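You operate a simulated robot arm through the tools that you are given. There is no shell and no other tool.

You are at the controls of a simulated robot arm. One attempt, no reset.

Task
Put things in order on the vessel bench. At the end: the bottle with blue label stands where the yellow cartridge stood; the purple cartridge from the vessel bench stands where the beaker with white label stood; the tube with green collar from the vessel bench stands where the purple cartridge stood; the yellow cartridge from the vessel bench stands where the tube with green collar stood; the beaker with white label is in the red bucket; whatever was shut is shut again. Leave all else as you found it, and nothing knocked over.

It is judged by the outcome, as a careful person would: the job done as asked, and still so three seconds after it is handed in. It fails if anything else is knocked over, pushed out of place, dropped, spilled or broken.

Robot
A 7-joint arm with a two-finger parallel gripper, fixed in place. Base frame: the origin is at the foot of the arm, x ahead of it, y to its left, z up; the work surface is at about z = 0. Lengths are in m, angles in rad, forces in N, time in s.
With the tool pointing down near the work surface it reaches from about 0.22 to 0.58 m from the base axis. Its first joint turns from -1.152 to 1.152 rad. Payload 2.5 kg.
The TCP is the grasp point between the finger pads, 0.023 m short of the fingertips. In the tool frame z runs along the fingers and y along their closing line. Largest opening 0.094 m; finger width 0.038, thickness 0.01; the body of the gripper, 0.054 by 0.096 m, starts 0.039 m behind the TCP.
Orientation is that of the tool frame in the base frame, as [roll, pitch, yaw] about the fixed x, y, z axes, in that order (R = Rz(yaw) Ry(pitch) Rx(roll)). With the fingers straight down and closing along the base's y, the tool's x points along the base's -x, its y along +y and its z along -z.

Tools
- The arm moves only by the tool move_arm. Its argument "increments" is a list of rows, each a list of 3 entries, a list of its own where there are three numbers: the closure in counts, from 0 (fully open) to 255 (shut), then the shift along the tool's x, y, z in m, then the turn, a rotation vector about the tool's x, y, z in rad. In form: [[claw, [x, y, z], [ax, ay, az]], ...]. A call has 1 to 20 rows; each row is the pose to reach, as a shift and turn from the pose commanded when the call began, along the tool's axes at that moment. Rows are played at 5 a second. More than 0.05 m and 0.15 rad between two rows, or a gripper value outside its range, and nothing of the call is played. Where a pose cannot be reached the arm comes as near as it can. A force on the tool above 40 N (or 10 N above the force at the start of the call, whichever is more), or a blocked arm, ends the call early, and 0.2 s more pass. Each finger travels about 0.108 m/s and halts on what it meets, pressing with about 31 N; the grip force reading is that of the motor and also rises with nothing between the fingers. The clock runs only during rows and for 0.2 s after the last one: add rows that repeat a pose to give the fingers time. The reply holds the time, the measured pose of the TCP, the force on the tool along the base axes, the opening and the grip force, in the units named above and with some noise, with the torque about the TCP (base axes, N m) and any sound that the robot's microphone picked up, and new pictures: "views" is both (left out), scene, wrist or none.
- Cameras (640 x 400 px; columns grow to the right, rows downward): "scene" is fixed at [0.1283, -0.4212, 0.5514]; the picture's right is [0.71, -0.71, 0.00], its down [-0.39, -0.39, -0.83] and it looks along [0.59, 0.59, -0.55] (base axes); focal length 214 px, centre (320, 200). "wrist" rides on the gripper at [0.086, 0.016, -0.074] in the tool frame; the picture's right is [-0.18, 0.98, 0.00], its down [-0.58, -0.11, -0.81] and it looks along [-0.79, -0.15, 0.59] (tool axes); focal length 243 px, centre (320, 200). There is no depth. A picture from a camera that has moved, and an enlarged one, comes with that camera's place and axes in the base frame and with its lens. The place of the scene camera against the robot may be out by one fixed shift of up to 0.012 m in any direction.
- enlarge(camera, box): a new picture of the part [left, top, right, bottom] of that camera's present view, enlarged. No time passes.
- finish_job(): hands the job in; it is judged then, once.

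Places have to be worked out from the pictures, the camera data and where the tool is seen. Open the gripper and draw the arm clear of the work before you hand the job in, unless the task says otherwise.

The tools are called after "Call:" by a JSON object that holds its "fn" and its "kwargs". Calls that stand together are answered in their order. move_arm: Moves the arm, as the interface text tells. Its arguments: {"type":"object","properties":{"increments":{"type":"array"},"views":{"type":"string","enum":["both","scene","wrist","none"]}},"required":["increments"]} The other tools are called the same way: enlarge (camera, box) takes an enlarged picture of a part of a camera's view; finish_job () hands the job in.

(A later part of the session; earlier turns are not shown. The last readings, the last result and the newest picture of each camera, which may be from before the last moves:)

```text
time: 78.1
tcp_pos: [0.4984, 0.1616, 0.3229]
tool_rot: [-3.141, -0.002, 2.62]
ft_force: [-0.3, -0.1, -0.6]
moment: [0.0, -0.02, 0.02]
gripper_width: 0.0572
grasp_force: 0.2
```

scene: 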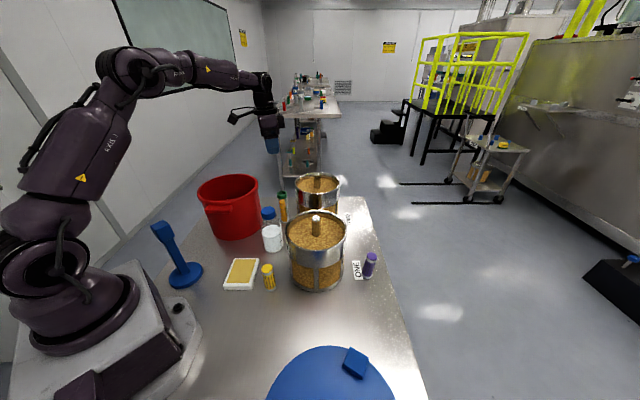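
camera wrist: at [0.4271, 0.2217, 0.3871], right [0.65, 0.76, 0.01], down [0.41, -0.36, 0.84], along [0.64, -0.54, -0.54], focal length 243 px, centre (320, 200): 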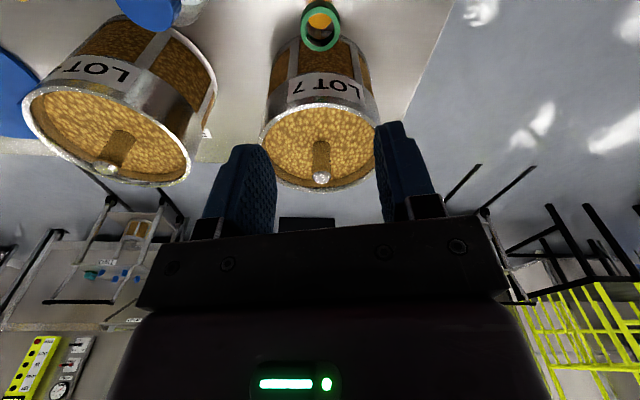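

Call:
{"fn": "move_arm", "kwargs": {"increments": [[90, [0.0087, -0.036, 0.005], [0, 0, -0.0652]], [80, [0.0175, -0.0719, 0.012], [0, 0, -0.1304]], [70, [0.0262, -0.1079, 0.02], [0, 0, -0.1956]], [60, [0.035, -0.1438, 0.03], [0, 0, -0.2608]], [50, [0.0437, -0.1798, 0.04], [0, 0, -0.326]], [40, [0.0524, -0.2157, 0.05], [0, 0, -0.3912]], [40, [0.0612, -0.2517, 0.06], [0, 0, -0.4564]], [40, [0.0699, -0.2876, 0.073], [0, 0, -0.5216]], [40, [0.0699, -0.2876, 0.073], [0, 0, -0.5216]]], "views": "both"}}

Call:
{"fn": "enlarge", "kwargs": {"camera": "wrist", "box": [220, 0, 420, 160]}}

```text
time: 80.1
tcp_pos: [0.2921, -0.0524, 0.247]
tool_rot: [-3.141, -0.001, -3.14]
ft_force: [0.4, 0.2, 0.4]
moment: [-0.02, 0.01, -0.01]
gripper_width: 0.0795
grasp_force: 0.0
camera wrist: at [0.2041, -0.0361, 0.3206], right [0.18, 0.98, 0.0], down [0.58, -0.11, 0.81], along [0.79, -0.15, -0.59], focal length 243 px, centre (320, 200)
```

scene: 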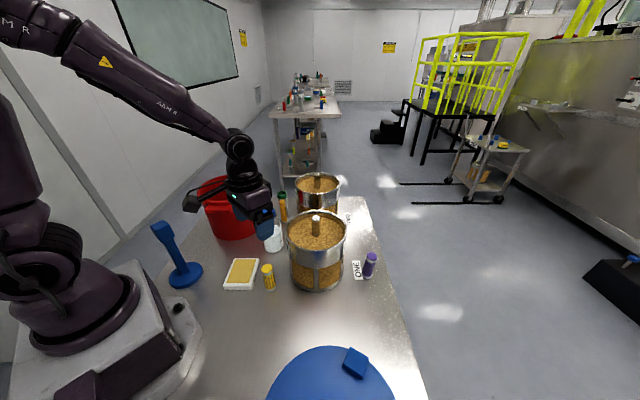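
wrist: 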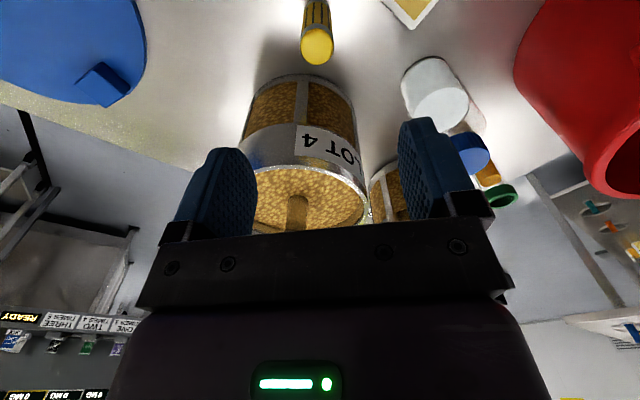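

```text
2.50 times, centred on (320, 80) of wrist
camera zoom: at [0.2041, -0.0361, 0.3206], right [0.18, 0.98, 0.0], down [0.58, -0.11, 0.81], along [0.79, -0.15, -0.59], focal length 606 px, centre (320, 500)
```

zoom: 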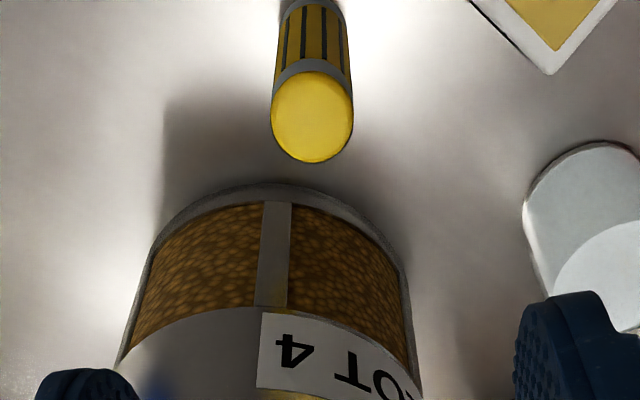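

Yellow's axis reads about (0.2955,-0.0565). I align and descend to z≈0.12 for a last check.

Call:
{"fn": "move_arm", "kwargs": {"increments": [[40, [-0.0015, -0.002, 0.03], [0, 0, 0]], [40, [-0.003, -0.004, 0.07], [0, 0, 0]], [40, [-0.003, -0.004, 0.11], [0, 0, 0]], [40, [-0.003, -0.004, 0.127], [0, 0, 0]], [40, [-0.003, -0.004, 0.127], [0, 0, 0]]], "views": "both"}}

Call:
{"fn": "enlarge", "kwargs": {"camera": "wrist", "box": [220, 0, 420, 180]}}

Call:
{"fn": "enlarge", "kwargs": {"camera": "scene", "box": [190, 190, 340, 300]}}

```text
time: 81.3
tcp_pos: [0.2953, -0.0546, 0.1186]
tool_rot: [3.139, 0.001, 3.14]
ft_force: [-1.5, -0.5, 0.5]
moment: [-0.02, 0.02, -0.01]
gripper_width: 0.0791
grasp_force: 0.0
camera wrist: at [0.2096, -0.0379, 0.1929], right [0.19, 0.98, 0.0], down [0.58, -0.11, 0.81], along [0.79, -0.15, -0.59], focal length 243 px, centre (320, 200)
```

scene: 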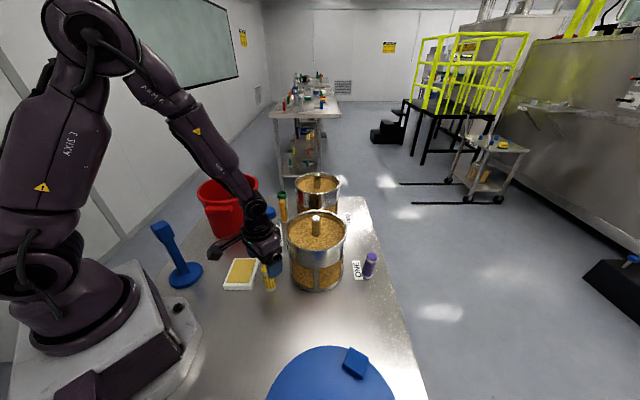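
wrist: 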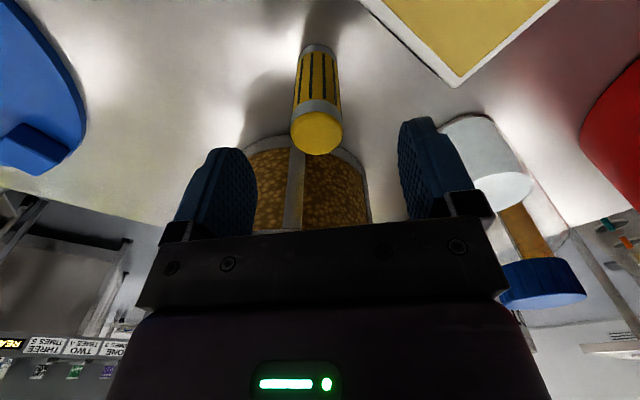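

```text
2.22 times, centred on (320, 90) of wrist
camera zoom: at [0.2096, -0.0379, 0.1929], right [0.19, 0.98, 0.0], down [0.58, -0.11, 0.81], along [0.79, -0.15, -0.59], focal length 539 px, centre (320, 444)
```

zoom: 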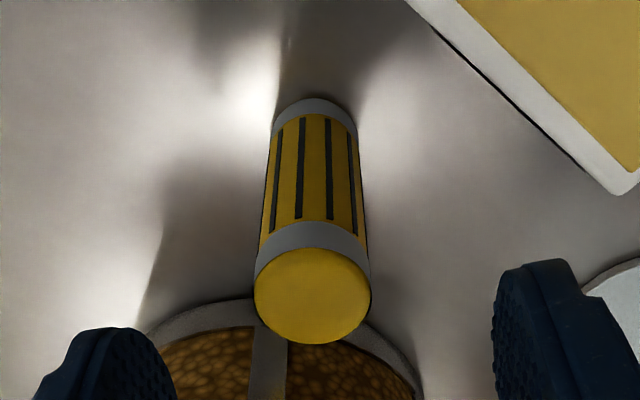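

```text
3.64 times, centred on (265, 245) of scene
camera zoom: at [0.1283, -0.4212, 0.5514], right [0.71, -0.71, 0.0], down [-0.39, -0.39, -0.83], along [0.59, 0.59, -0.55], focal length 780 px, centre (520, 36)
```

zoom: 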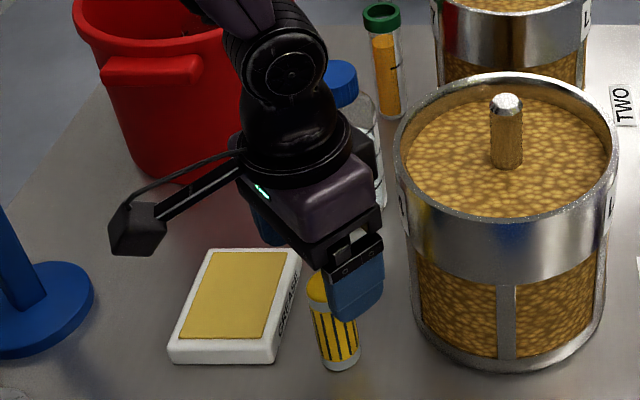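

Yellow's axis is (0.2957,-0.0562); I lower to the grasp height with a 5 mm bias toward the base to keep the hand's back block off vessel ONE.

Call:
{"fn": "move_arm", "kwargs": {"increments": [[40, [0.004, -0.002, 0.02], [0, 0, 0]], [40, [0.005, -0.002, 0.04], [0, 0, 0]], [40, [0.005, -0.002, 0.058], [0, 0, 0]], [40, [0.005, -0.002, 0.061], [0, 0, 0]], [40, [0.005, -0.002, 0.061], [0, 0, 0]]], "views": "both"}}

Call:
{"fn": "enlarge", "kwargs": {"camera": "scene", "box": [190, 190, 340, 300]}}

```text
time: 82.5
tcp_pos: [0.2944, -0.0598, 0.0593]
tool_rot: [-3.141, 0.0, 3.141]
ft_force: [-0.7, 0.4, 0.5]
moment: [-0.03, -0.01, 0.0]
gripper_width: 0.0791
grasp_force: 0.0
camera wrist: at [0.2069, -0.0428, 0.1331], right [0.19, 0.98, 0.0], down [0.58, -0.11, 0.81], along [0.79, -0.15, -0.59], focal length 243 px, centre (320, 200)
```

scene: 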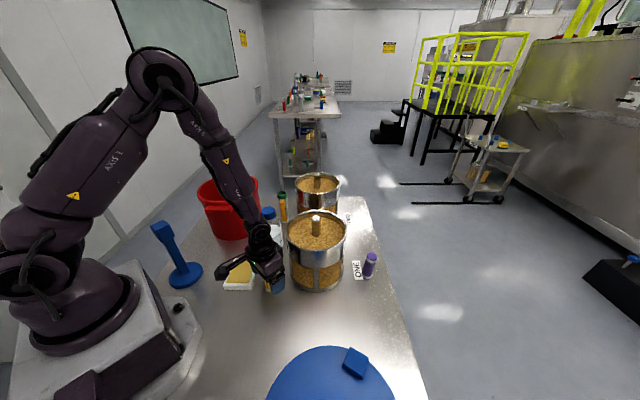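
wrist: 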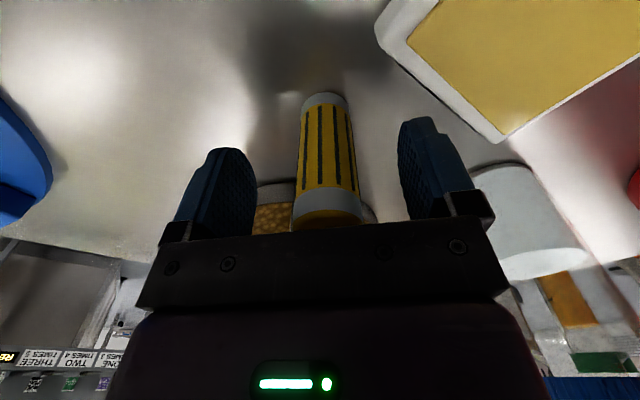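

```text
3.64 times, centred on (265, 245) of scene
camera zoom: at [0.1283, -0.4212, 0.5514], right [0.71, -0.71, 0.0], down [-0.39, -0.39, -0.83], along [0.59, 0.59, -0.55], focal length 780 px, centre (520, 36)
```

zoom: 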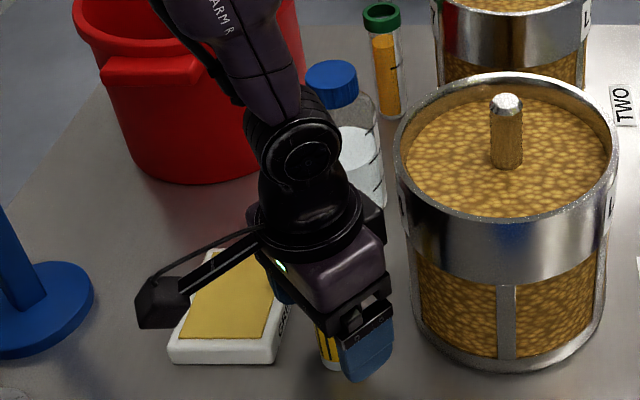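

Centred between the pads. I close on the yellow cartridge.

Call:
{"fn": "move_arm", "kwargs": {"increments": [[80, [0, 0, 0], [0, 0, 0]], [120, [0, 0, 0], [0, 0, 0]], [150, [0, 0, 0], [0, 0, 0]], [163, [0, 0, 0], [0, 0, 0]], [172, [0, 0, 0], [0, 0, 0]], [182, [0, 0, 0], [0, 0, 0]], [195, [0, 0, 0], [0, 0, 0]], [195, [0, 0, 0], [0, 0, 0]]], "views": "wrist"}}

```text
time: 84.3
tcp_pos: [0.2934, -0.0594, 0.059]
tool_rot: [3.141, 0.001, 3.14]
ft_force: [-0.1, 0.2, 0.3]
moment: [-0.02, -0.01, 0.0]
gripper_width: 0.0286
grasp_force: 31.3
camera wrist: at [0.2068, -0.0428, 0.1333], right [0.19, 0.98, 0.0], down [0.58, -0.11, 0.81], along [0.79, -0.15, -0.59], focal length 243 px, centre (320, 200)
```

wrist: 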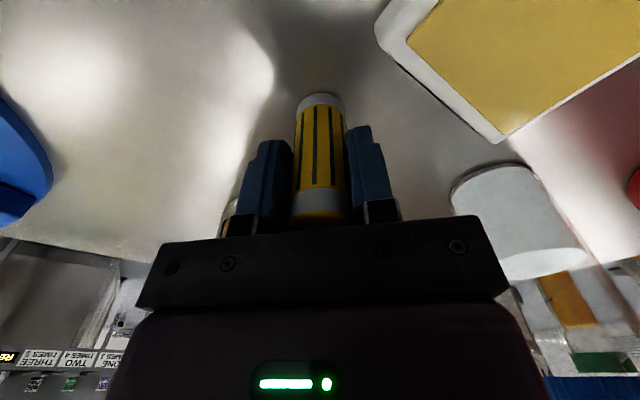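

Gripped (0.0286, 31 N). I lift and carry the yellow cartridge to the tube's old place (0.338,-0.2115).

Call:
{"fn": "move_arm", "kwargs": {"increments": [[195, [0, 0, -0.01], [0, 0, 0]], [195, [0, 0, -0.04], [0, 0, 0]], [195, [0, 0, -0.08], [0, 0, 0]], [195, [0, 0, -0.12], [0, 0, 0]], [195, [0, 0, -0.16], [0, 0, 0]], [195, [0, 0, -0.2], [0, 0, 0]], [195, [-0.0106, -0.038, -0.2], [0, 0, 0]], [195, [-0.0212, -0.076, -0.2], [0, 0, 0]], [195, [-0.0318, -0.114, -0.2], [0, 0, 0]], [195, [-0.0421, -0.152, -0.2], [0, 0, 0]], [195, [-0.0421, -0.152, -0.2], [0, 0, 0]], [195, [-0.0421, -0.152, -0.2], [0, 0, 0]]], "views": "both"}}

Call:
{"fn": "enlarge", "kwargs": {"camera": "wrist", "box": [200, 0, 460, 220]}}

```text
time: 86.9
tcp_pos: [0.3343, -0.2087, 0.2618]
tool_rot: [3.141, -0.001, 3.139]
ft_force: [0.6, 0.7, 0.3]
moment: [0.02, 0.04, -0.01]
gripper_width: 0.0289
grasp_force: 31.4
camera wrist: at [0.2469, -0.1925, 0.3357], right [0.19, 0.98, 0.0], down [0.58, -0.11, 0.81], along [0.79, -0.15, -0.59], focal length 243 px, centre (320, 200)
```

scene: 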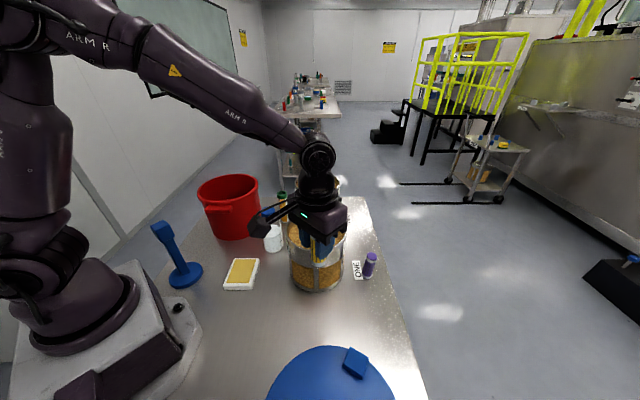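
wrist: 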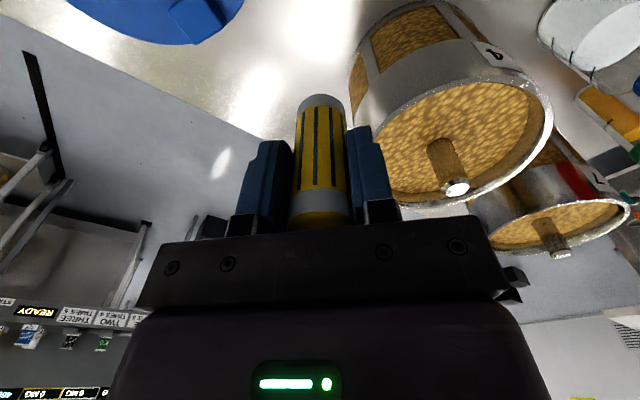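

```text
1.82 times, centred on (330, 110) of wrist
camera zoom: at [0.2469, -0.1925, 0.3357], right [0.19, 0.98, 0.0], down [0.58, -0.11, 0.81], along [0.79, -0.15, -0.59], focal length 441 px, centre (302, 364)
```

zoom: 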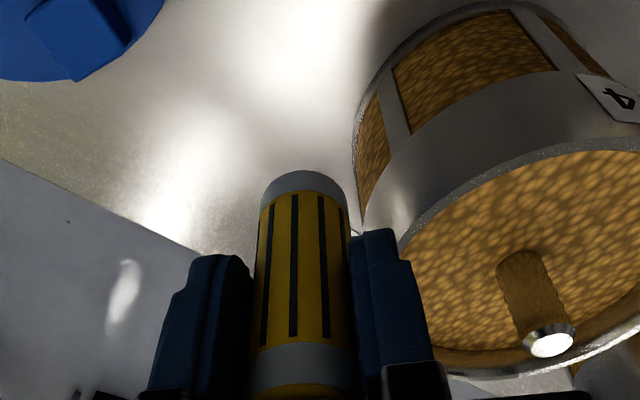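

Call:
{"fn": "move_arm", "kwargs": {"increments": [[195, [-0.001, -0.0015, 0.04], [0, 0, 0]], [195, [-0.001, -0.0015, 0.08], [0, 0, 0]], [195, [-0.001, -0.0015, 0.12], [0, 0, 0]], [195, [-0.001, -0.0015, 0.16], [0, 0, 0]], [195, [-0.001, -0.0015, 0.185], [0, 0, 0]], [195, [-0.001, -0.0015, 0.193], [0, 0, 0]], [195, [-0.001, -0.0015, 0.193], [0, 0, 0]]], "views": "both"}}

Call:
{"fn": "enlarge", "kwargs": {"camera": "scene", "box": [260, 230, 380, 340]}}

```text
time: 88.5
tcp_pos: [0.3347, -0.2117, 0.0694]
tool_rot: [-3.14, -0.002, 3.14]
ft_force: [0.2, -0.8, 0.0]
moment: [0.0, 0.01, 0.02]
gripper_width: 0.0286
grasp_force: 30.7
camera wrist: at [0.2486, -0.1946, 0.1417], right [0.19, 0.98, 0.0], down [0.58, -0.11, 0.81], along [0.79, -0.15, -0.59], focal length 243 px, centre (320, 200)
```

scene: 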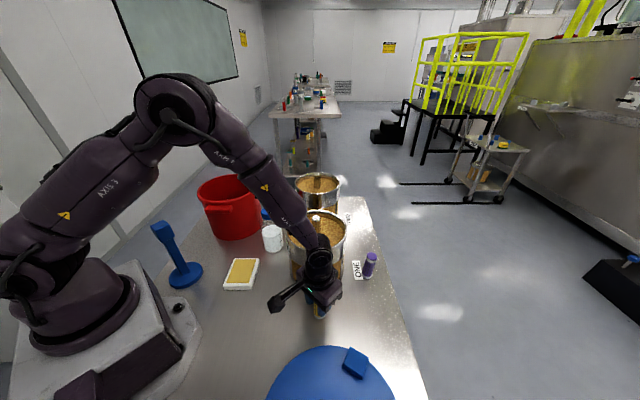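
wrist: 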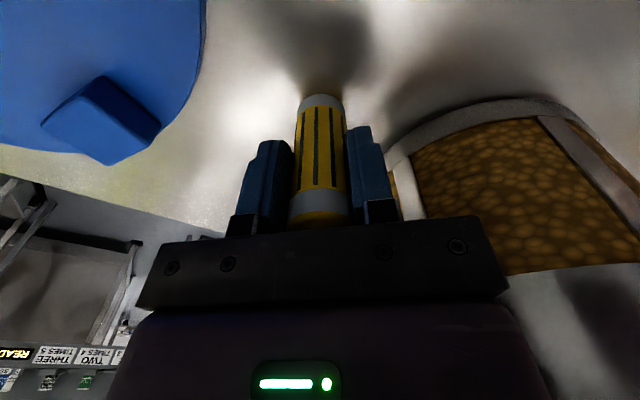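

```text
3.64 times, centred on (320, 285) of scene
camera zoom: at [0.1283, -0.4212, 0.5514], right [0.71, -0.71, 0.0], down [-0.39, -0.39, -0.83], along [0.59, 0.59, -0.55], focal length 780 px, centre (320, -109)
```

zoom: 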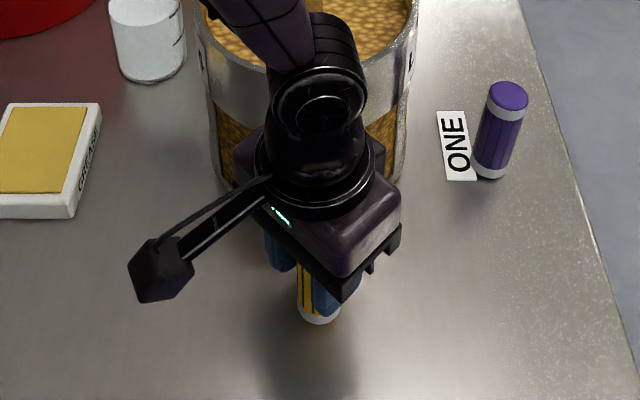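

The base lines up with the tube's old footprint in the scene view. I lower the last ~10 mm in small steps.

Call:
{"fn": "move_arm", "kwargs": {"increments": [[195, [-0.001, 0, 0.003], [0, 0, 0]], [195, [-0.001, 0, 0.006], [0, 0, 0]], [195, [-0.001, 0, 0.0085], [0, 0, 0]], [195, [-0.001, 0, 0.0085], [0, 0, 0]]], "views": "none"}}

```text
time: 89.5
tcp_pos: [0.3361, -0.2108, 0.0579]
tool_rot: [3.141, -0.001, 3.141]
ft_force: [-4.2, 3.0, 15.0]
moment: [0.16, 0.15, 0.02]
gripper_width: 0.0286
grasp_force: 31.5
```

Contact (15 N). I ease off 0.7 mm, open the fingers and rise.

Call:
{"fn": "move_arm", "kwargs": {"increments": [[195, [0, 0, -0.0008], [0, 0, 0]], [182, [0, 0, -0.0008], [0, 0, 0]], [172, [0, 0, -0.0008], [0, 0, 0]], [160, [0, 0, -0.0008], [0, 0, 0]], [140, [0, 0, -0.0008], [0, 0, 0]], [120, [0, 0, -0.0008], [0, 0, 0]], [120, [0, 0, -0.01], [0, 0, 0]], [120, [0, 0, -0.03], [0, 0, 0]], [120, [0, 0, -0.07], [0, 0, 0]], [120, [0, 0, -0.11], [0, 0, 0]], [120, [0, 0, -0.15], [0, 0, 0]], [110, [0, 0, -0.19], [0, 0, 0]], [100, [0, 0, -0.23], [0, 0, 0]], [100, [0, 0, -0.23], [0, 0, 0]]], "views": "both"}}

Call:
{"fn": "enlarge", "kwargs": {"camera": "scene", "box": [220, 200, 400, 340]}}

Call:
{"fn": "enlarge", "kwargs": {"camera": "wrist", "box": [200, 0, 460, 160]}}

```text
time: 92.5
tcp_pos: [0.3358, -0.2122, 0.2885]
tool_rot: [-3.141, 0.001, 3.14]
ft_force: [0.2, 0.2, 0.5]
moment: [0.03, 0.0, -0.02]
gripper_width: 0.0573
grasp_force: 0.0
camera wrist: at [0.2489, -0.1959, 0.3621], right [0.19, 0.98, 0.0], down [0.58, -0.11, 0.81], along [0.79, -0.15, -0.59], focal length 243 px, centre (320, 200)
```

scene: 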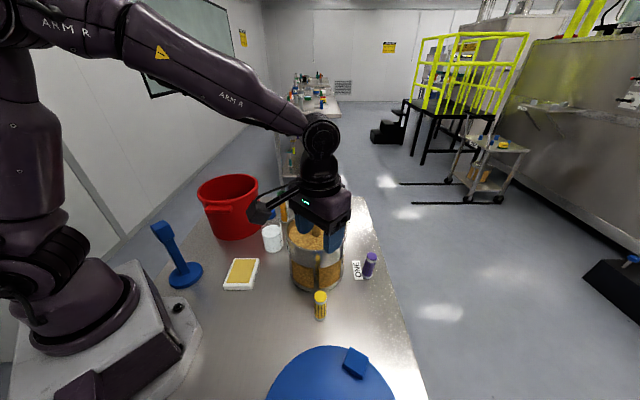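
wrist: 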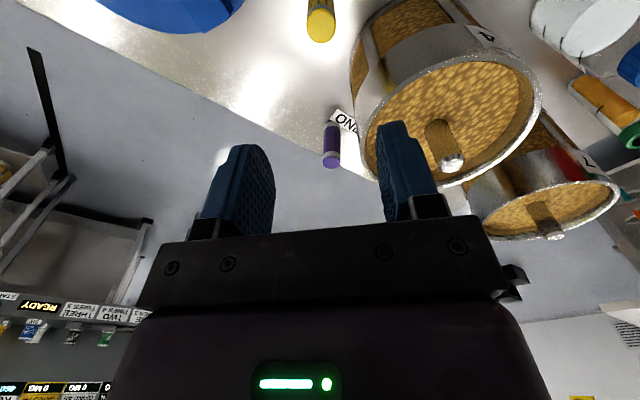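

```text
2.86 times, centred on (310, 270) of scene
camera zoom: at [0.1283, -0.4212, 0.5514], right [0.71, -0.71, 0.0], down [-0.39, -0.39, -0.83], along [0.59, 0.59, -0.55], focal length 613 px, centre (349, 0)
```

zoom: 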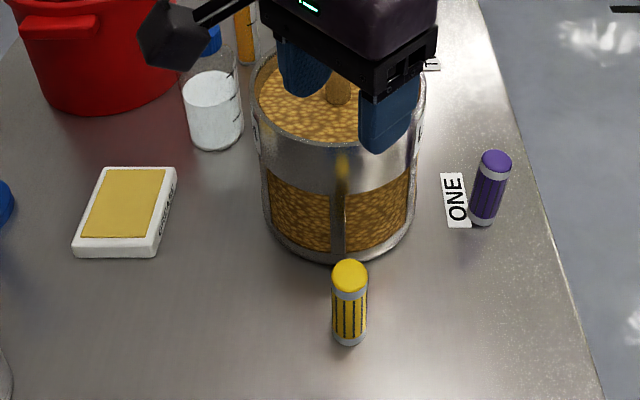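

```text
2.46 times, centred on (330, 80) of wrist
camera zoom: at [0.2489, -0.1959, 0.3621], right [0.19, 0.98, 0.0], down [0.58, -0.11, 0.81], along [0.79, -0.15, -0.59], focal length 597 px, centre (295, 495)
```

zoom: 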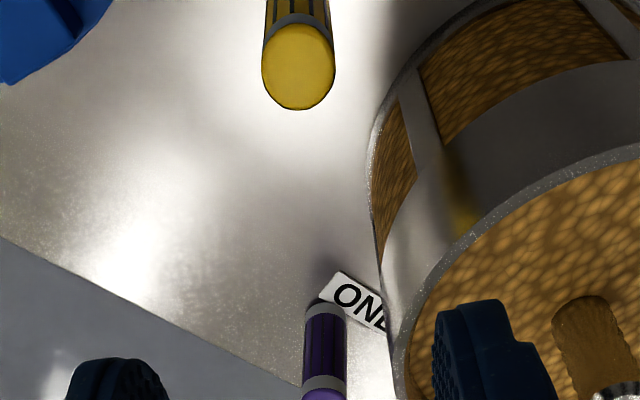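

Yellow stands at the tube's old place. Last is the bottle near (0.393,0.073): I move above it at height and look.

Call:
{"fn": "move_arm", "kwargs": {"increments": [[80, [-0.0081, 0.0407, 0], [0, 0, 0]], [60, [-0.0162, 0.0815, 0], [0, 0, 0]], [50, [-0.0243, 0.1222, 0], [0, 0, 0]], [40, [-0.0323, 0.1629, 0], [0, 0, 0]], [40, [-0.0404, 0.2036, 0], [0, 0, 0]], [40, [-0.0485, 0.2444, 0], [0, 0, 0]], [40, [-0.0566, 0.2851, 0], [0, 0, 0]], [40, [-0.0566, 0.2851, 0], [0, 0, 0]]], "views": "both"}}

Call:
{"fn": "enlarge", "kwargs": {"camera": "wrist", "box": [220, 0, 420, 160]}}

Call:
{"fn": "enlarge", "kwargs": {"camera": "scene", "box": [220, 180, 320, 270]}}

```text
time: 94.3
tcp_pos: [0.3921, 0.0716, 0.2864]
tool_rot: [3.14, 0.0, 3.14]
ft_force: [-0.1, -1.3, -0.8]
moment: [-0.03, 0.03, 0.02]
gripper_width: 0.0793
grasp_force: 0.1
camera wrist: at [0.3055, 0.0879, 0.3595], right [0.19, 0.98, 0.0], down [0.58, -0.11, 0.81], along [0.79, -0.15, -0.59], focal length 243 px, centre (320, 200)
```

scene: 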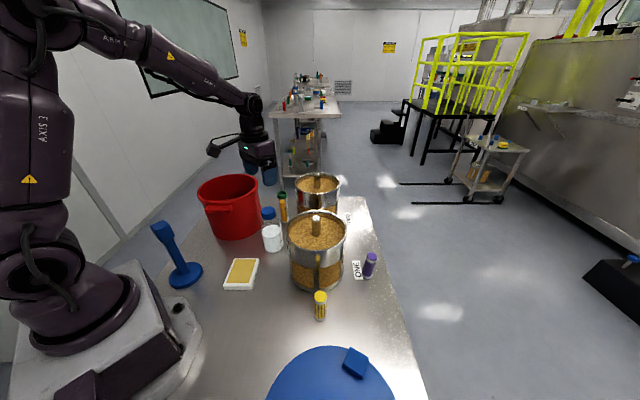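
wrist: 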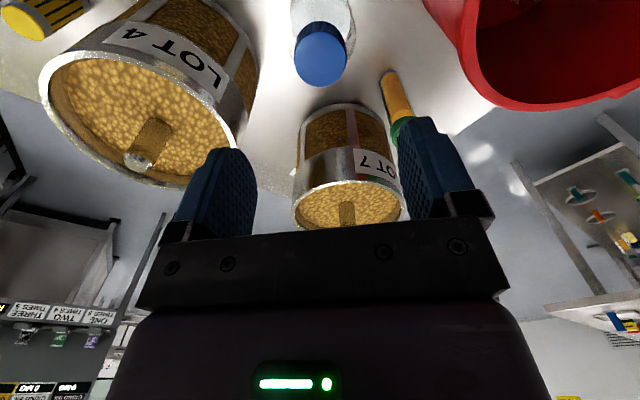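

```text
2.50 times, centred on (320, 80) of wrist
camera zoom: at [0.3055, 0.0879, 0.3595], right [0.19, 0.98, 0.0], down [0.58, -0.11, 0.81], along [0.79, -0.15, -0.59], focal length 606 px, centre (320, 500)
```

zoom: 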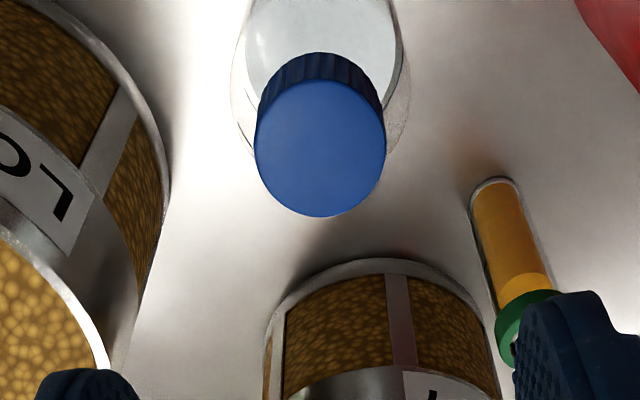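

```text
4.44 times, centred on (270, 225) of scene
camera zoom: at [0.1283, -0.4211, 0.5514], right [0.71, -0.71, 0.0], down [-0.39, -0.39, -0.83], along [0.59, 0.59, -0.55], focal length 953 px, centre (542, 89)
```

zoom: 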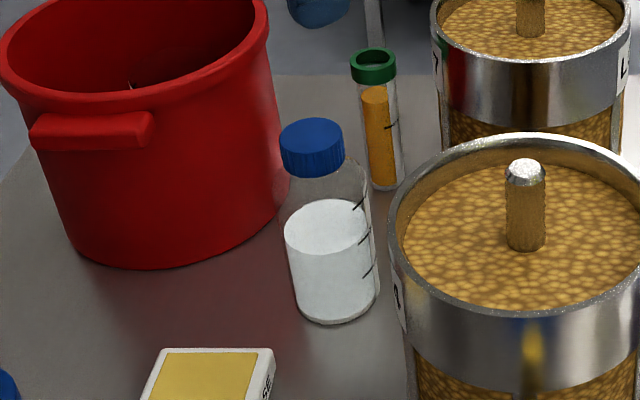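

The cap (≈0.042 wide, top ≈0.152) centres near (0.395,0.071). I descend to z≈0.19 and recheck before gripping the cap.

Call:
{"fn": "move_arm", "kwargs": {"increments": [[40, [-0.003, 0, 0.03], [0, 0, 0]], [40, [-0.003, 0, 0.07], [0, 0, 0]], [40, [-0.003, 0, 0.096], [0, 0, 0]], [40, [-0.003, 0, 0.096], [0, 0, 0]]], "views": "both"}}

Call:
{"fn": "enlarge", "kwargs": {"camera": "wrist", "box": [200, 0, 440, 190]}}

Call:
{"fn": "enlarge", "kwargs": {"camera": "scene", "box": [220, 160, 320, 270]}}

```text
time: 95.3
tcp_pos: [0.3968, 0.0692, 0.1905]
tool_rot: [3.141, 0.0, 3.139]
ft_force: [-0.1, -0.4, -0.5]
moment: [0.01, -0.02, 0.01]
gripper_width: 0.0789
grasp_force: 0.1
camera wrist: at [0.31, 0.0867, 0.2641], right [0.19, 0.98, 0.0], down [0.58, -0.11, 0.81], along [0.79, -0.15, -0.59], focal length 243 px, centre (320, 200)
```

scene: 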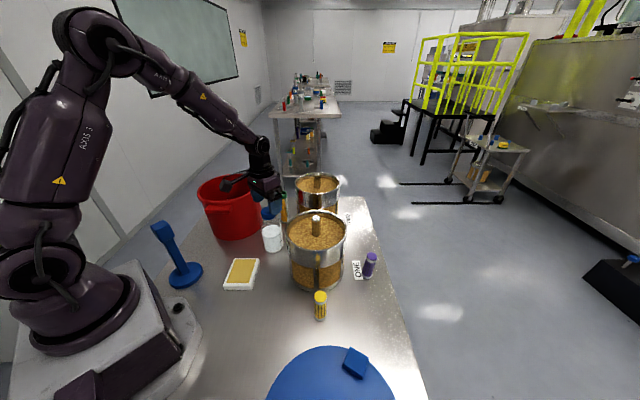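
wrist: 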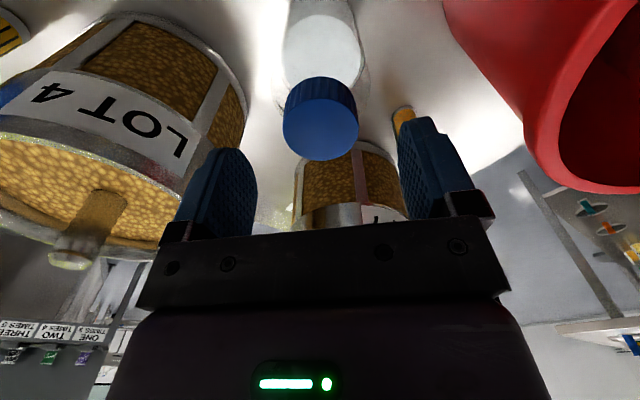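

```text
2.11 times, centred on (320, 95) of wrist
camera zoom: at [0.31, 0.0867, 0.2641], right [0.19, 0.98, 0.0], down [0.58, -0.11, 0.81], along [0.79, -0.15, -0.59], focal length 511 px, centre (320, 421)
```

zoom: 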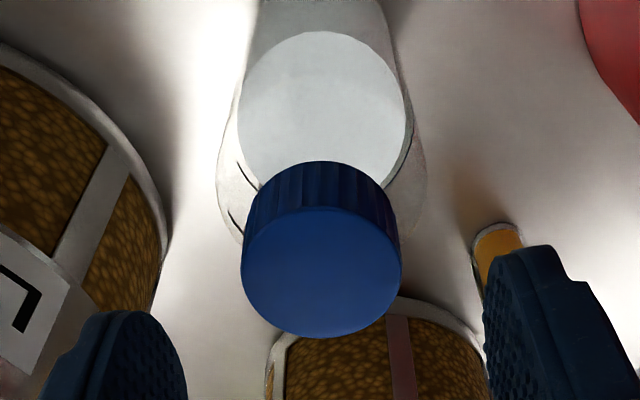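

```text
3.64 times, centred on (270, 215) of scene
camera zoom: at [0.1283, -0.4212, 0.5514], right [0.71, -0.71, 0.0], down [-0.39, -0.39, -0.83], along [0.59, 0.59, -0.55], focal length 780 px, centre (502, 146)
```

zoom: 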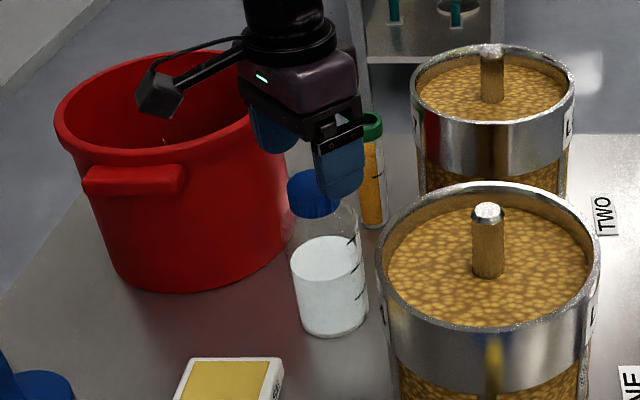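

The cap spans roughly z 0.135–0.155, so I grip with the TCP at ≈0.154 to stay off the glass shoulder.

Call:
{"fn": "move_arm", "kwargs": {"increments": [[40, [0.001, 0.001, 0.012], [0, 0, 0]], [40, [0.001, 0.001, 0.024], [0, 0, 0]], [40, [0.001, 0.001, 0.0365], [0, 0, 0]], [40, [0.001, 0.001, 0.0365], [0, 0, 0]]], "views": "both"}}

Call:
{"fn": "enlarge", "kwargs": {"camera": "scene", "box": [220, 160, 320, 270]}}

Call:
{"fn": "enlarge", "kwargs": {"camera": "wrist", "box": [200, 50, 440, 240]}}

```text
time: 96.3
tcp_pos: [0.3956, 0.0728, 0.1542]
tool_rot: [3.141, 0.0, 3.141]
ft_force: [-0.1, -0.1, -0.6]
moment: [0.0, 0.0, 0.01]
gripper_width: 0.0793
grasp_force: 0.1
camera wrist: at [0.309, 0.0901, 0.2282], right [0.19, 0.98, 0.0], down [0.58, -0.11, 0.81], along [0.79, -0.15, -0.59], focal length 243 px, centre (320, 200)
```

scene: 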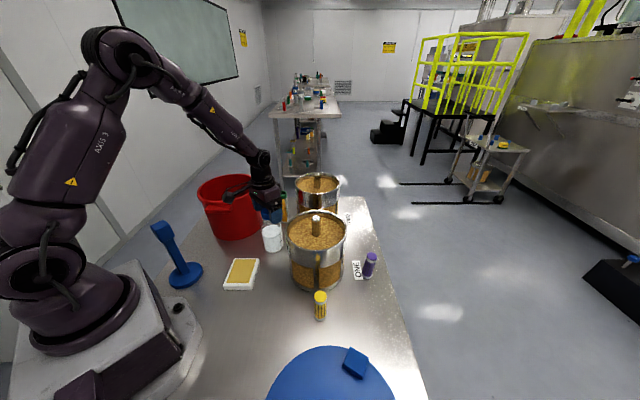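
wrist: 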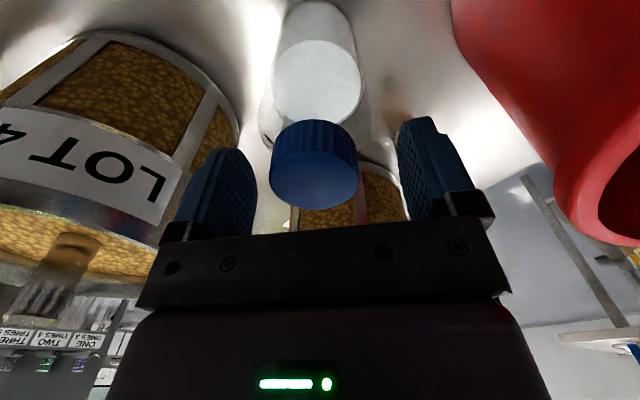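

```text
3.64 times, centred on (270, 215) of scene
camera zoom: at [0.1283, -0.4212, 0.5514], right [0.71, -0.71, 0.0], down [-0.39, -0.39, -0.83], along [0.59, 0.59, -0.55], focal length 780 px, centre (502, 146)
```

zoom: 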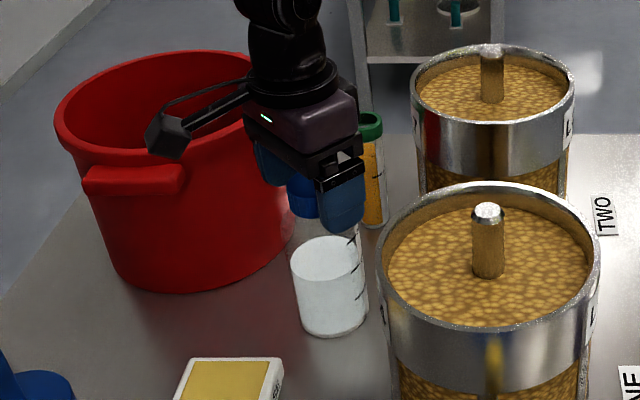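

```text
2.11 times, centred on (320, 145) of wrist
camera zoom: at [0.309, 0.0901, 0.2282], right [0.19, 0.98, 0.0], down [0.58, -0.11, 0.81], along [0.79, -0.15, -0.59], focal length 511 px, centre (320, 316)
```

zoom: 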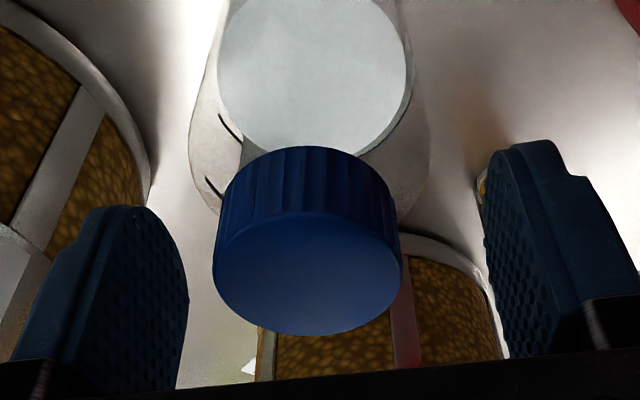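

The cap is ~3 mm toward -y of the TCP and level with it. I shift 3 mm and close gently on the cap.

Call:
{"fn": "move_arm", "kwargs": {"increments": [[60, [0, -0.003, 0.001], [0, 0, 0]], [90, [0, -0.003, 0.001], [0, 0, 0]], [110, [0, -0.003, 0.001], [0, 0, 0]], [122, [0, -0.003, 0.001], [0, 0, 0]], [130, [0, -0.003, 0.001], [0, 0, 0]], [138, [0, -0.003, 0.001], [0, 0, 0]], [146, [0, -0.003, 0.001], [0, 0, 0]], [156, [0, -0.003, 0.001], [0, 0, 0]], [164, [0, -0.003, 0.001], [0, 0, 0]], [164, [0, -0.003, 0.001], [0, 0, 0]]], "views": "both"}}

Call:
{"fn": "enlarge", "kwargs": {"camera": "wrist", "box": [200, 50, 440, 240]}}

```text
time: 98.5
tcp_pos: [0.395, 0.0706, 0.1548]
tool_rot: [3.141, 0.0, -3.141]
ft_force: [-0.2, 0.0, 0.1]
moment: [-0.02, 0.02, -0.01]
gripper_width: 0.0391
grasp_force: 31.3
camera wrist: at [0.3086, 0.0875, 0.2281], right [0.19, 0.98, 0.0], down [0.58, -0.11, 0.81], along [0.79, -0.15, -0.59], focal length 243 px, centre (320, 200)
```

scene: 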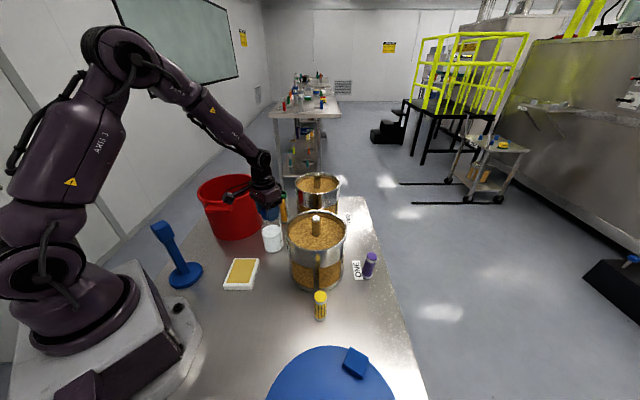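
wrist: 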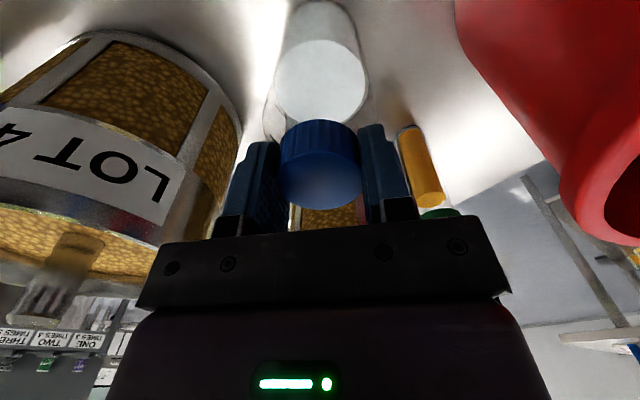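

```text
2.11 times, centred on (320, 145) of wrist
camera zoom: at [0.3086, 0.0875, 0.2281], right [0.19, 0.98, 0.0], down [0.58, -0.11, 0.81], along [0.79, -0.15, -0.59], focal length 511 px, centre (320, 316)
```

zoom: 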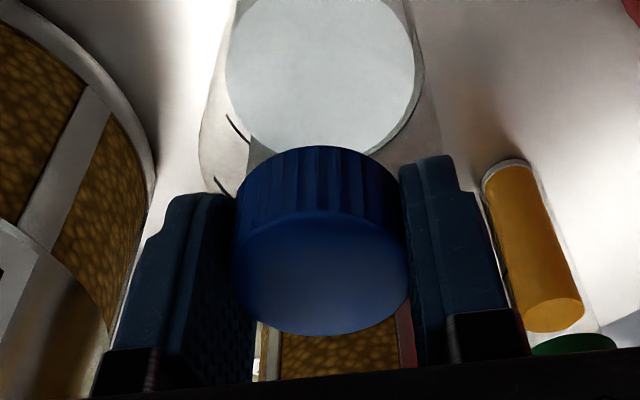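

Gripped the cap (0.039, 31 N). I lift the bottle slowly and check it comes along upright.

Call:
{"fn": "move_arm", "kwargs": {"increments": [[164, [0, 0, -0.005], [0, 0, 0]], [164, [0, 0, -0.015], [0, 0, 0]], [164, [0, 0, -0.03], [0, 0, 0]], [164, [0, 0, -0.05], [0, 0, 0]], [164, [0, 0, -0.075], [0, 0, 0]], [164, [0, 0, -0.09], [0, 0, 0]], [164, [0, 0, -0.09], [0, 0, 0]]], "views": "both"}}

Call:
{"fn": "enlarge", "kwargs": {"camera": "scene", "box": [200, 130, 330, 300]}}

```text
time: 100.1
tcp_pos: [0.3944, 0.0688, 0.2444]
tool_rot: [3.142, 0.001, 3.141]
ft_force: [0.2, -0.3, -0.7]
moment: [0.02, -0.03, 0.03]
gripper_width: 0.0393
grasp_force: 30.9
camera wrist: at [0.3073, 0.0862, 0.3186], right [0.19, 0.98, 0.0], down [0.58, -0.11, 0.81], along [0.79, -0.15, -0.59], focal length 243 px, centre (320, 200)
```

scene: 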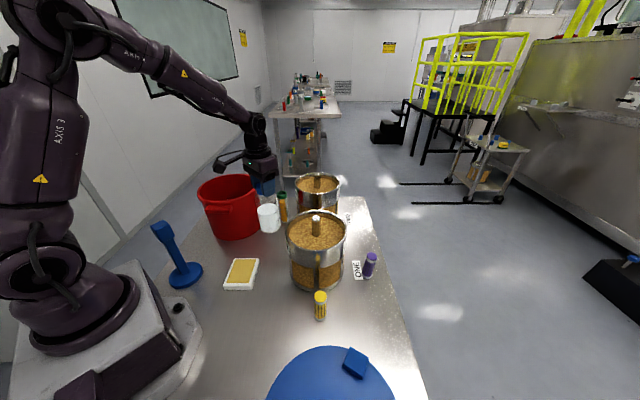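
wrist: 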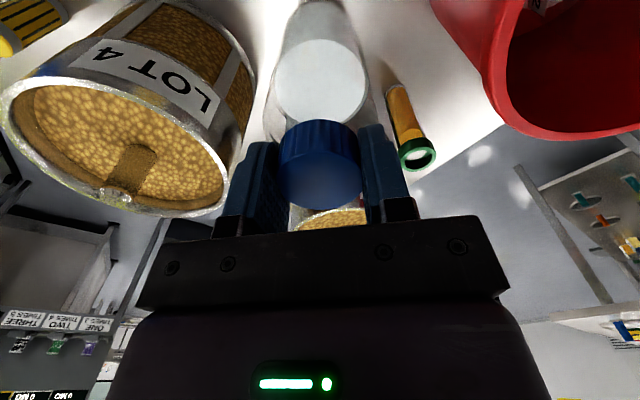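

```text
2.35 times, centred on (265, 215) of scene
camera zoom: at [0.1283, -0.4212, 0.5514], right [0.71, -0.71, 0.0], down [-0.39, -0.39, -0.83], along [0.59, 0.59, -0.55], focal length 505 px, centre (449, 165)
```

zoom: 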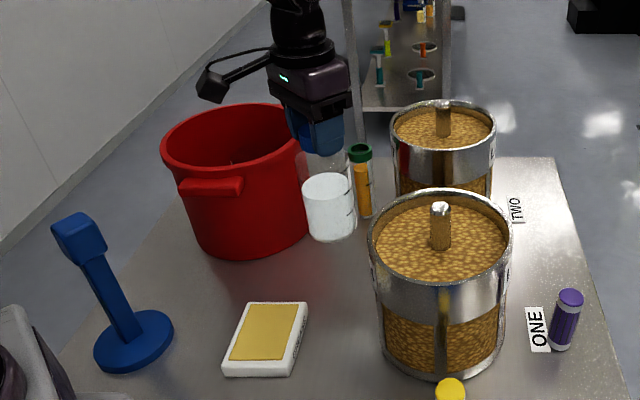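

The bottle hangs upright. I carry it to yellow's old place (0.2957,-0.0563) at this height.

Call:
{"fn": "move_arm", "kwargs": {"increments": [[164, [0.012, -0.0156, 0], [0, 0, 0]], [164, [0.0363, -0.0469, 0], [0, 0, 0]], [164, [0.0604, -0.0782, 0], [0, 0, 0]], [164, [0.0846, -0.1095, 0], [0, 0, 0]], [164, [0.0967, -0.1251, 0], [0, 0, 0]], [164, [0.0967, -0.1251, 0], [0, 0, 0]], [164, [0.0967, -0.1251, 0], [0, 0, 0]]], "views": "both"}}

Call:
{"fn": "enlarge", "kwargs": {"camera": "wrist", "box": [220, 0, 460, 190]}}

Call:
{"fn": "enlarge", "kwargs": {"camera": "scene", "box": [180, 180, 350, 310]}}

```text
time: 101.7
tcp_pos: [0.2988, -0.0568, 0.2415]
tool_rot: [3.14, 0.001, 3.141]
ft_force: [-0.3, -0.2, -1.6]
moment: [0.01, -0.01, -0.03]
gripper_width: 0.0392
grasp_force: 30.7
camera wrist: at [0.2125, -0.04, 0.3154], right [0.19, 0.98, 0.0], down [0.58, -0.11, 0.81], along [0.79, -0.15, -0.59], focal length 243 px, centre (320, 200)
```

scene: 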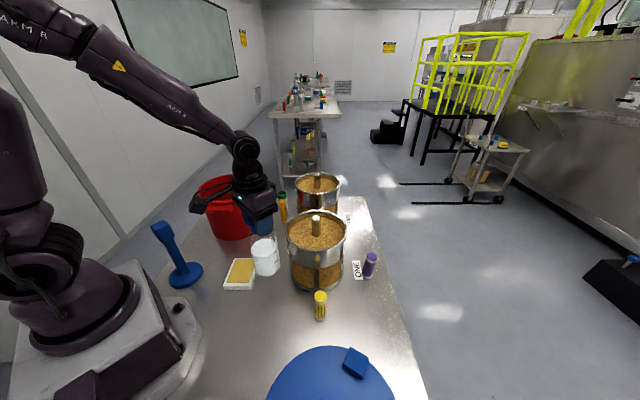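
wrist: 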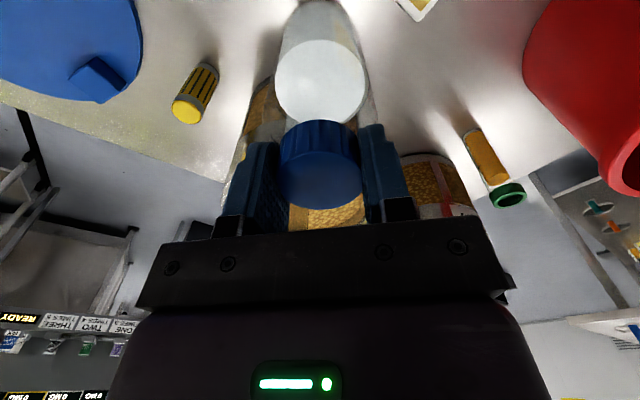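

```text
2.11 times, centred on (340, 95) of wrist
camera zoom: at [0.2125, -0.04, 0.3154], right [0.19, 0.98, 0.0], down [0.58, -0.11, 0.81], along [0.79, -0.15, -0.59], focal length 511 px, centre (278, 421)
```

zoom: 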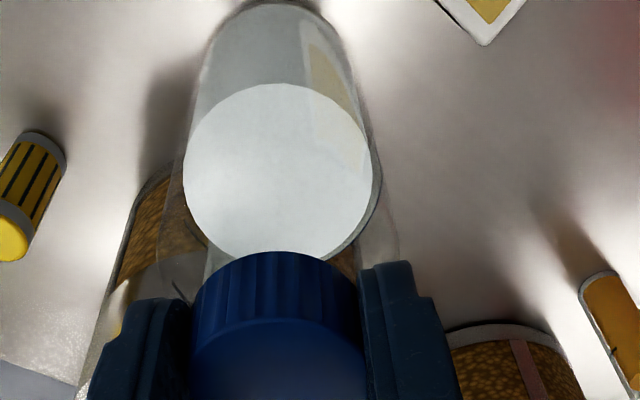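

```text
3.08 times, centred on (265, 245) of scene
camera zoom: at [0.1283, -0.4212, 0.5514], right [0.71, -0.71, 0.0], down [-0.39, -0.39, -0.83], along [0.59, 0.59, -0.55], focal length 660 px, centre (489, 62)
```

zoom: 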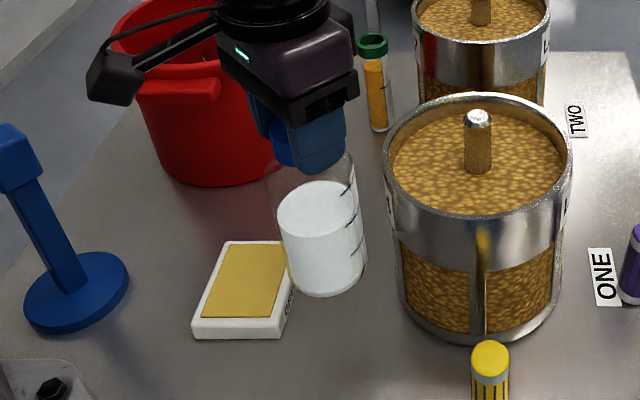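

Bottle axis is over yellow's old spot, about 2 cm clear of the grease pad. I lower it slowly.

Call:
{"fn": "move_arm", "kwargs": {"increments": [[164, [0.001, 0, 0.02], [0, 0, 0]], [164, [0.001, 0, 0.04], [0, 0, 0]], [164, [0.001, 0, 0.06], [0, 0, 0]], [164, [0.001, 0, 0.074], [0, 0, 0]], [164, [0.001, 0, 0.08], [0, 0, 0]], [164, [0.001, 0, 0.08], [0, 0, 0]]], "views": "both"}}

Call:
{"fn": "enlarge", "kwargs": {"camera": "scene", "box": [180, 180, 350, 310]}}

```text
time: 103.1
tcp_pos: [0.2971, -0.0545, 0.1627]
tool_rot: [-3.141, 0.001, 3.141]
ft_force: [-0.4, -0.3, -1.1]
moment: [0.02, -0.03, 0.03]
gripper_width: 0.0392
grasp_force: 30.9
camera wrist: at [0.2108, -0.0381, 0.2373], right [0.19, 0.98, 0.0], down [0.58, -0.11, 0.81], along [0.79, -0.15, -0.59], focal length 243 px, centre (320, 200)
```

scene: 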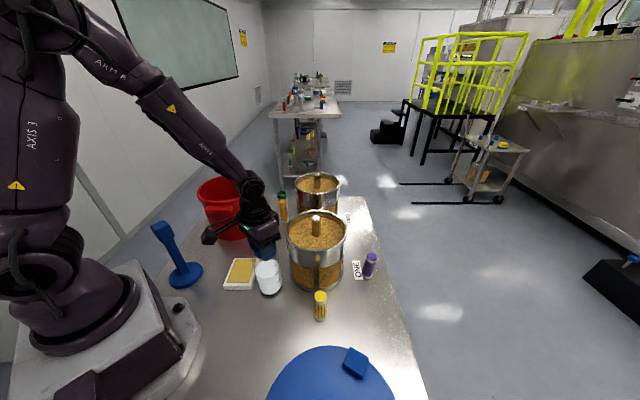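
wrist: 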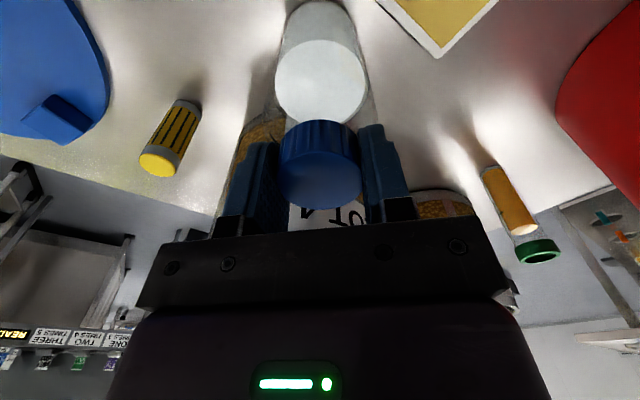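

```text
3.08 times, centred on (265, 245) of scene
camera zoom: at [0.1283, -0.4212, 0.5514], right [0.71, -0.71, 0.0], down [-0.39, -0.39, -0.83], along [0.59, 0.59, -0.55], focal length 660 px, centre (489, 62)
```

zoom: 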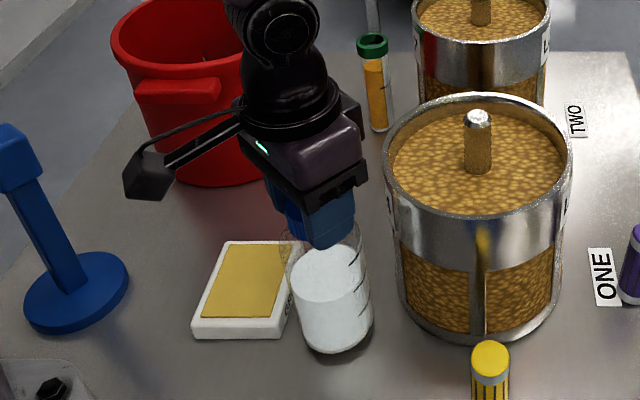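

The base matches yellow's old footprint in the scene view. I lower the last ~8 mm in small steps.

Call:
{"fn": "move_arm", "kwargs": {"increments": [[164, [-0.0005, -0.001, 0.002], [0, 0, 0]], [164, [-0.0005, -0.001, 0.004], [0, 0, 0]], [164, [-0.0005, -0.001, 0.0055], [0, 0, 0]], [164, [-0.0005, -0.001, 0.0055], [0, 0, 0]]], "views": "none"}}

```text
time: 104.1
tcp_pos: [0.297, -0.0566, 0.1598]
tool_rot: [3.141, 0.0, 3.141]
ft_force: [-0.1, 0.5, -1.1]
moment: [0.03, -0.04, -0.01]
gripper_width: 0.0392
grasp_force: 31.2
```

Call:
{"fn": "move_arm", "kwargs": {"increments": [[164, [0, 0, 0.0015], [0, 0, 0]], [164, [0, 0, 0.003], [0, 0, 0]], [164, [0, 0, 0.003], [0, 0, 0]]], "views": "none"}}

```text
time: 104.9
tcp_pos: [0.2971, -0.057, 0.1557]
tool_rot: [3.141, 0.0, 3.14]
ft_force: [0.0, -0.1, 0.4]
moment: [0.02, -0.01, 0.02]
gripper_width: 0.0394
grasp_force: 30.7
```

Call:
{"fn": "move_arm", "kwargs": {"increments": [[164, [0, 0, 0.001], [0, 0, 0]], [164, [0, 0, 0.0018], [0, 0, 0]], [164, [0, 0, 0.0018], [0, 0, 0]]], "views": "none"}}

```text
time: 105.7
tcp_pos: [0.2981, -0.056, 0.1537]
tool_rot: [-3.141, 0.0, 3.139]
ft_force: [-0.5, -0.4, 2.6]
moment: [-0.02, 0.01, 0.0]
gripper_width: 0.0394
grasp_force: 31.3
```

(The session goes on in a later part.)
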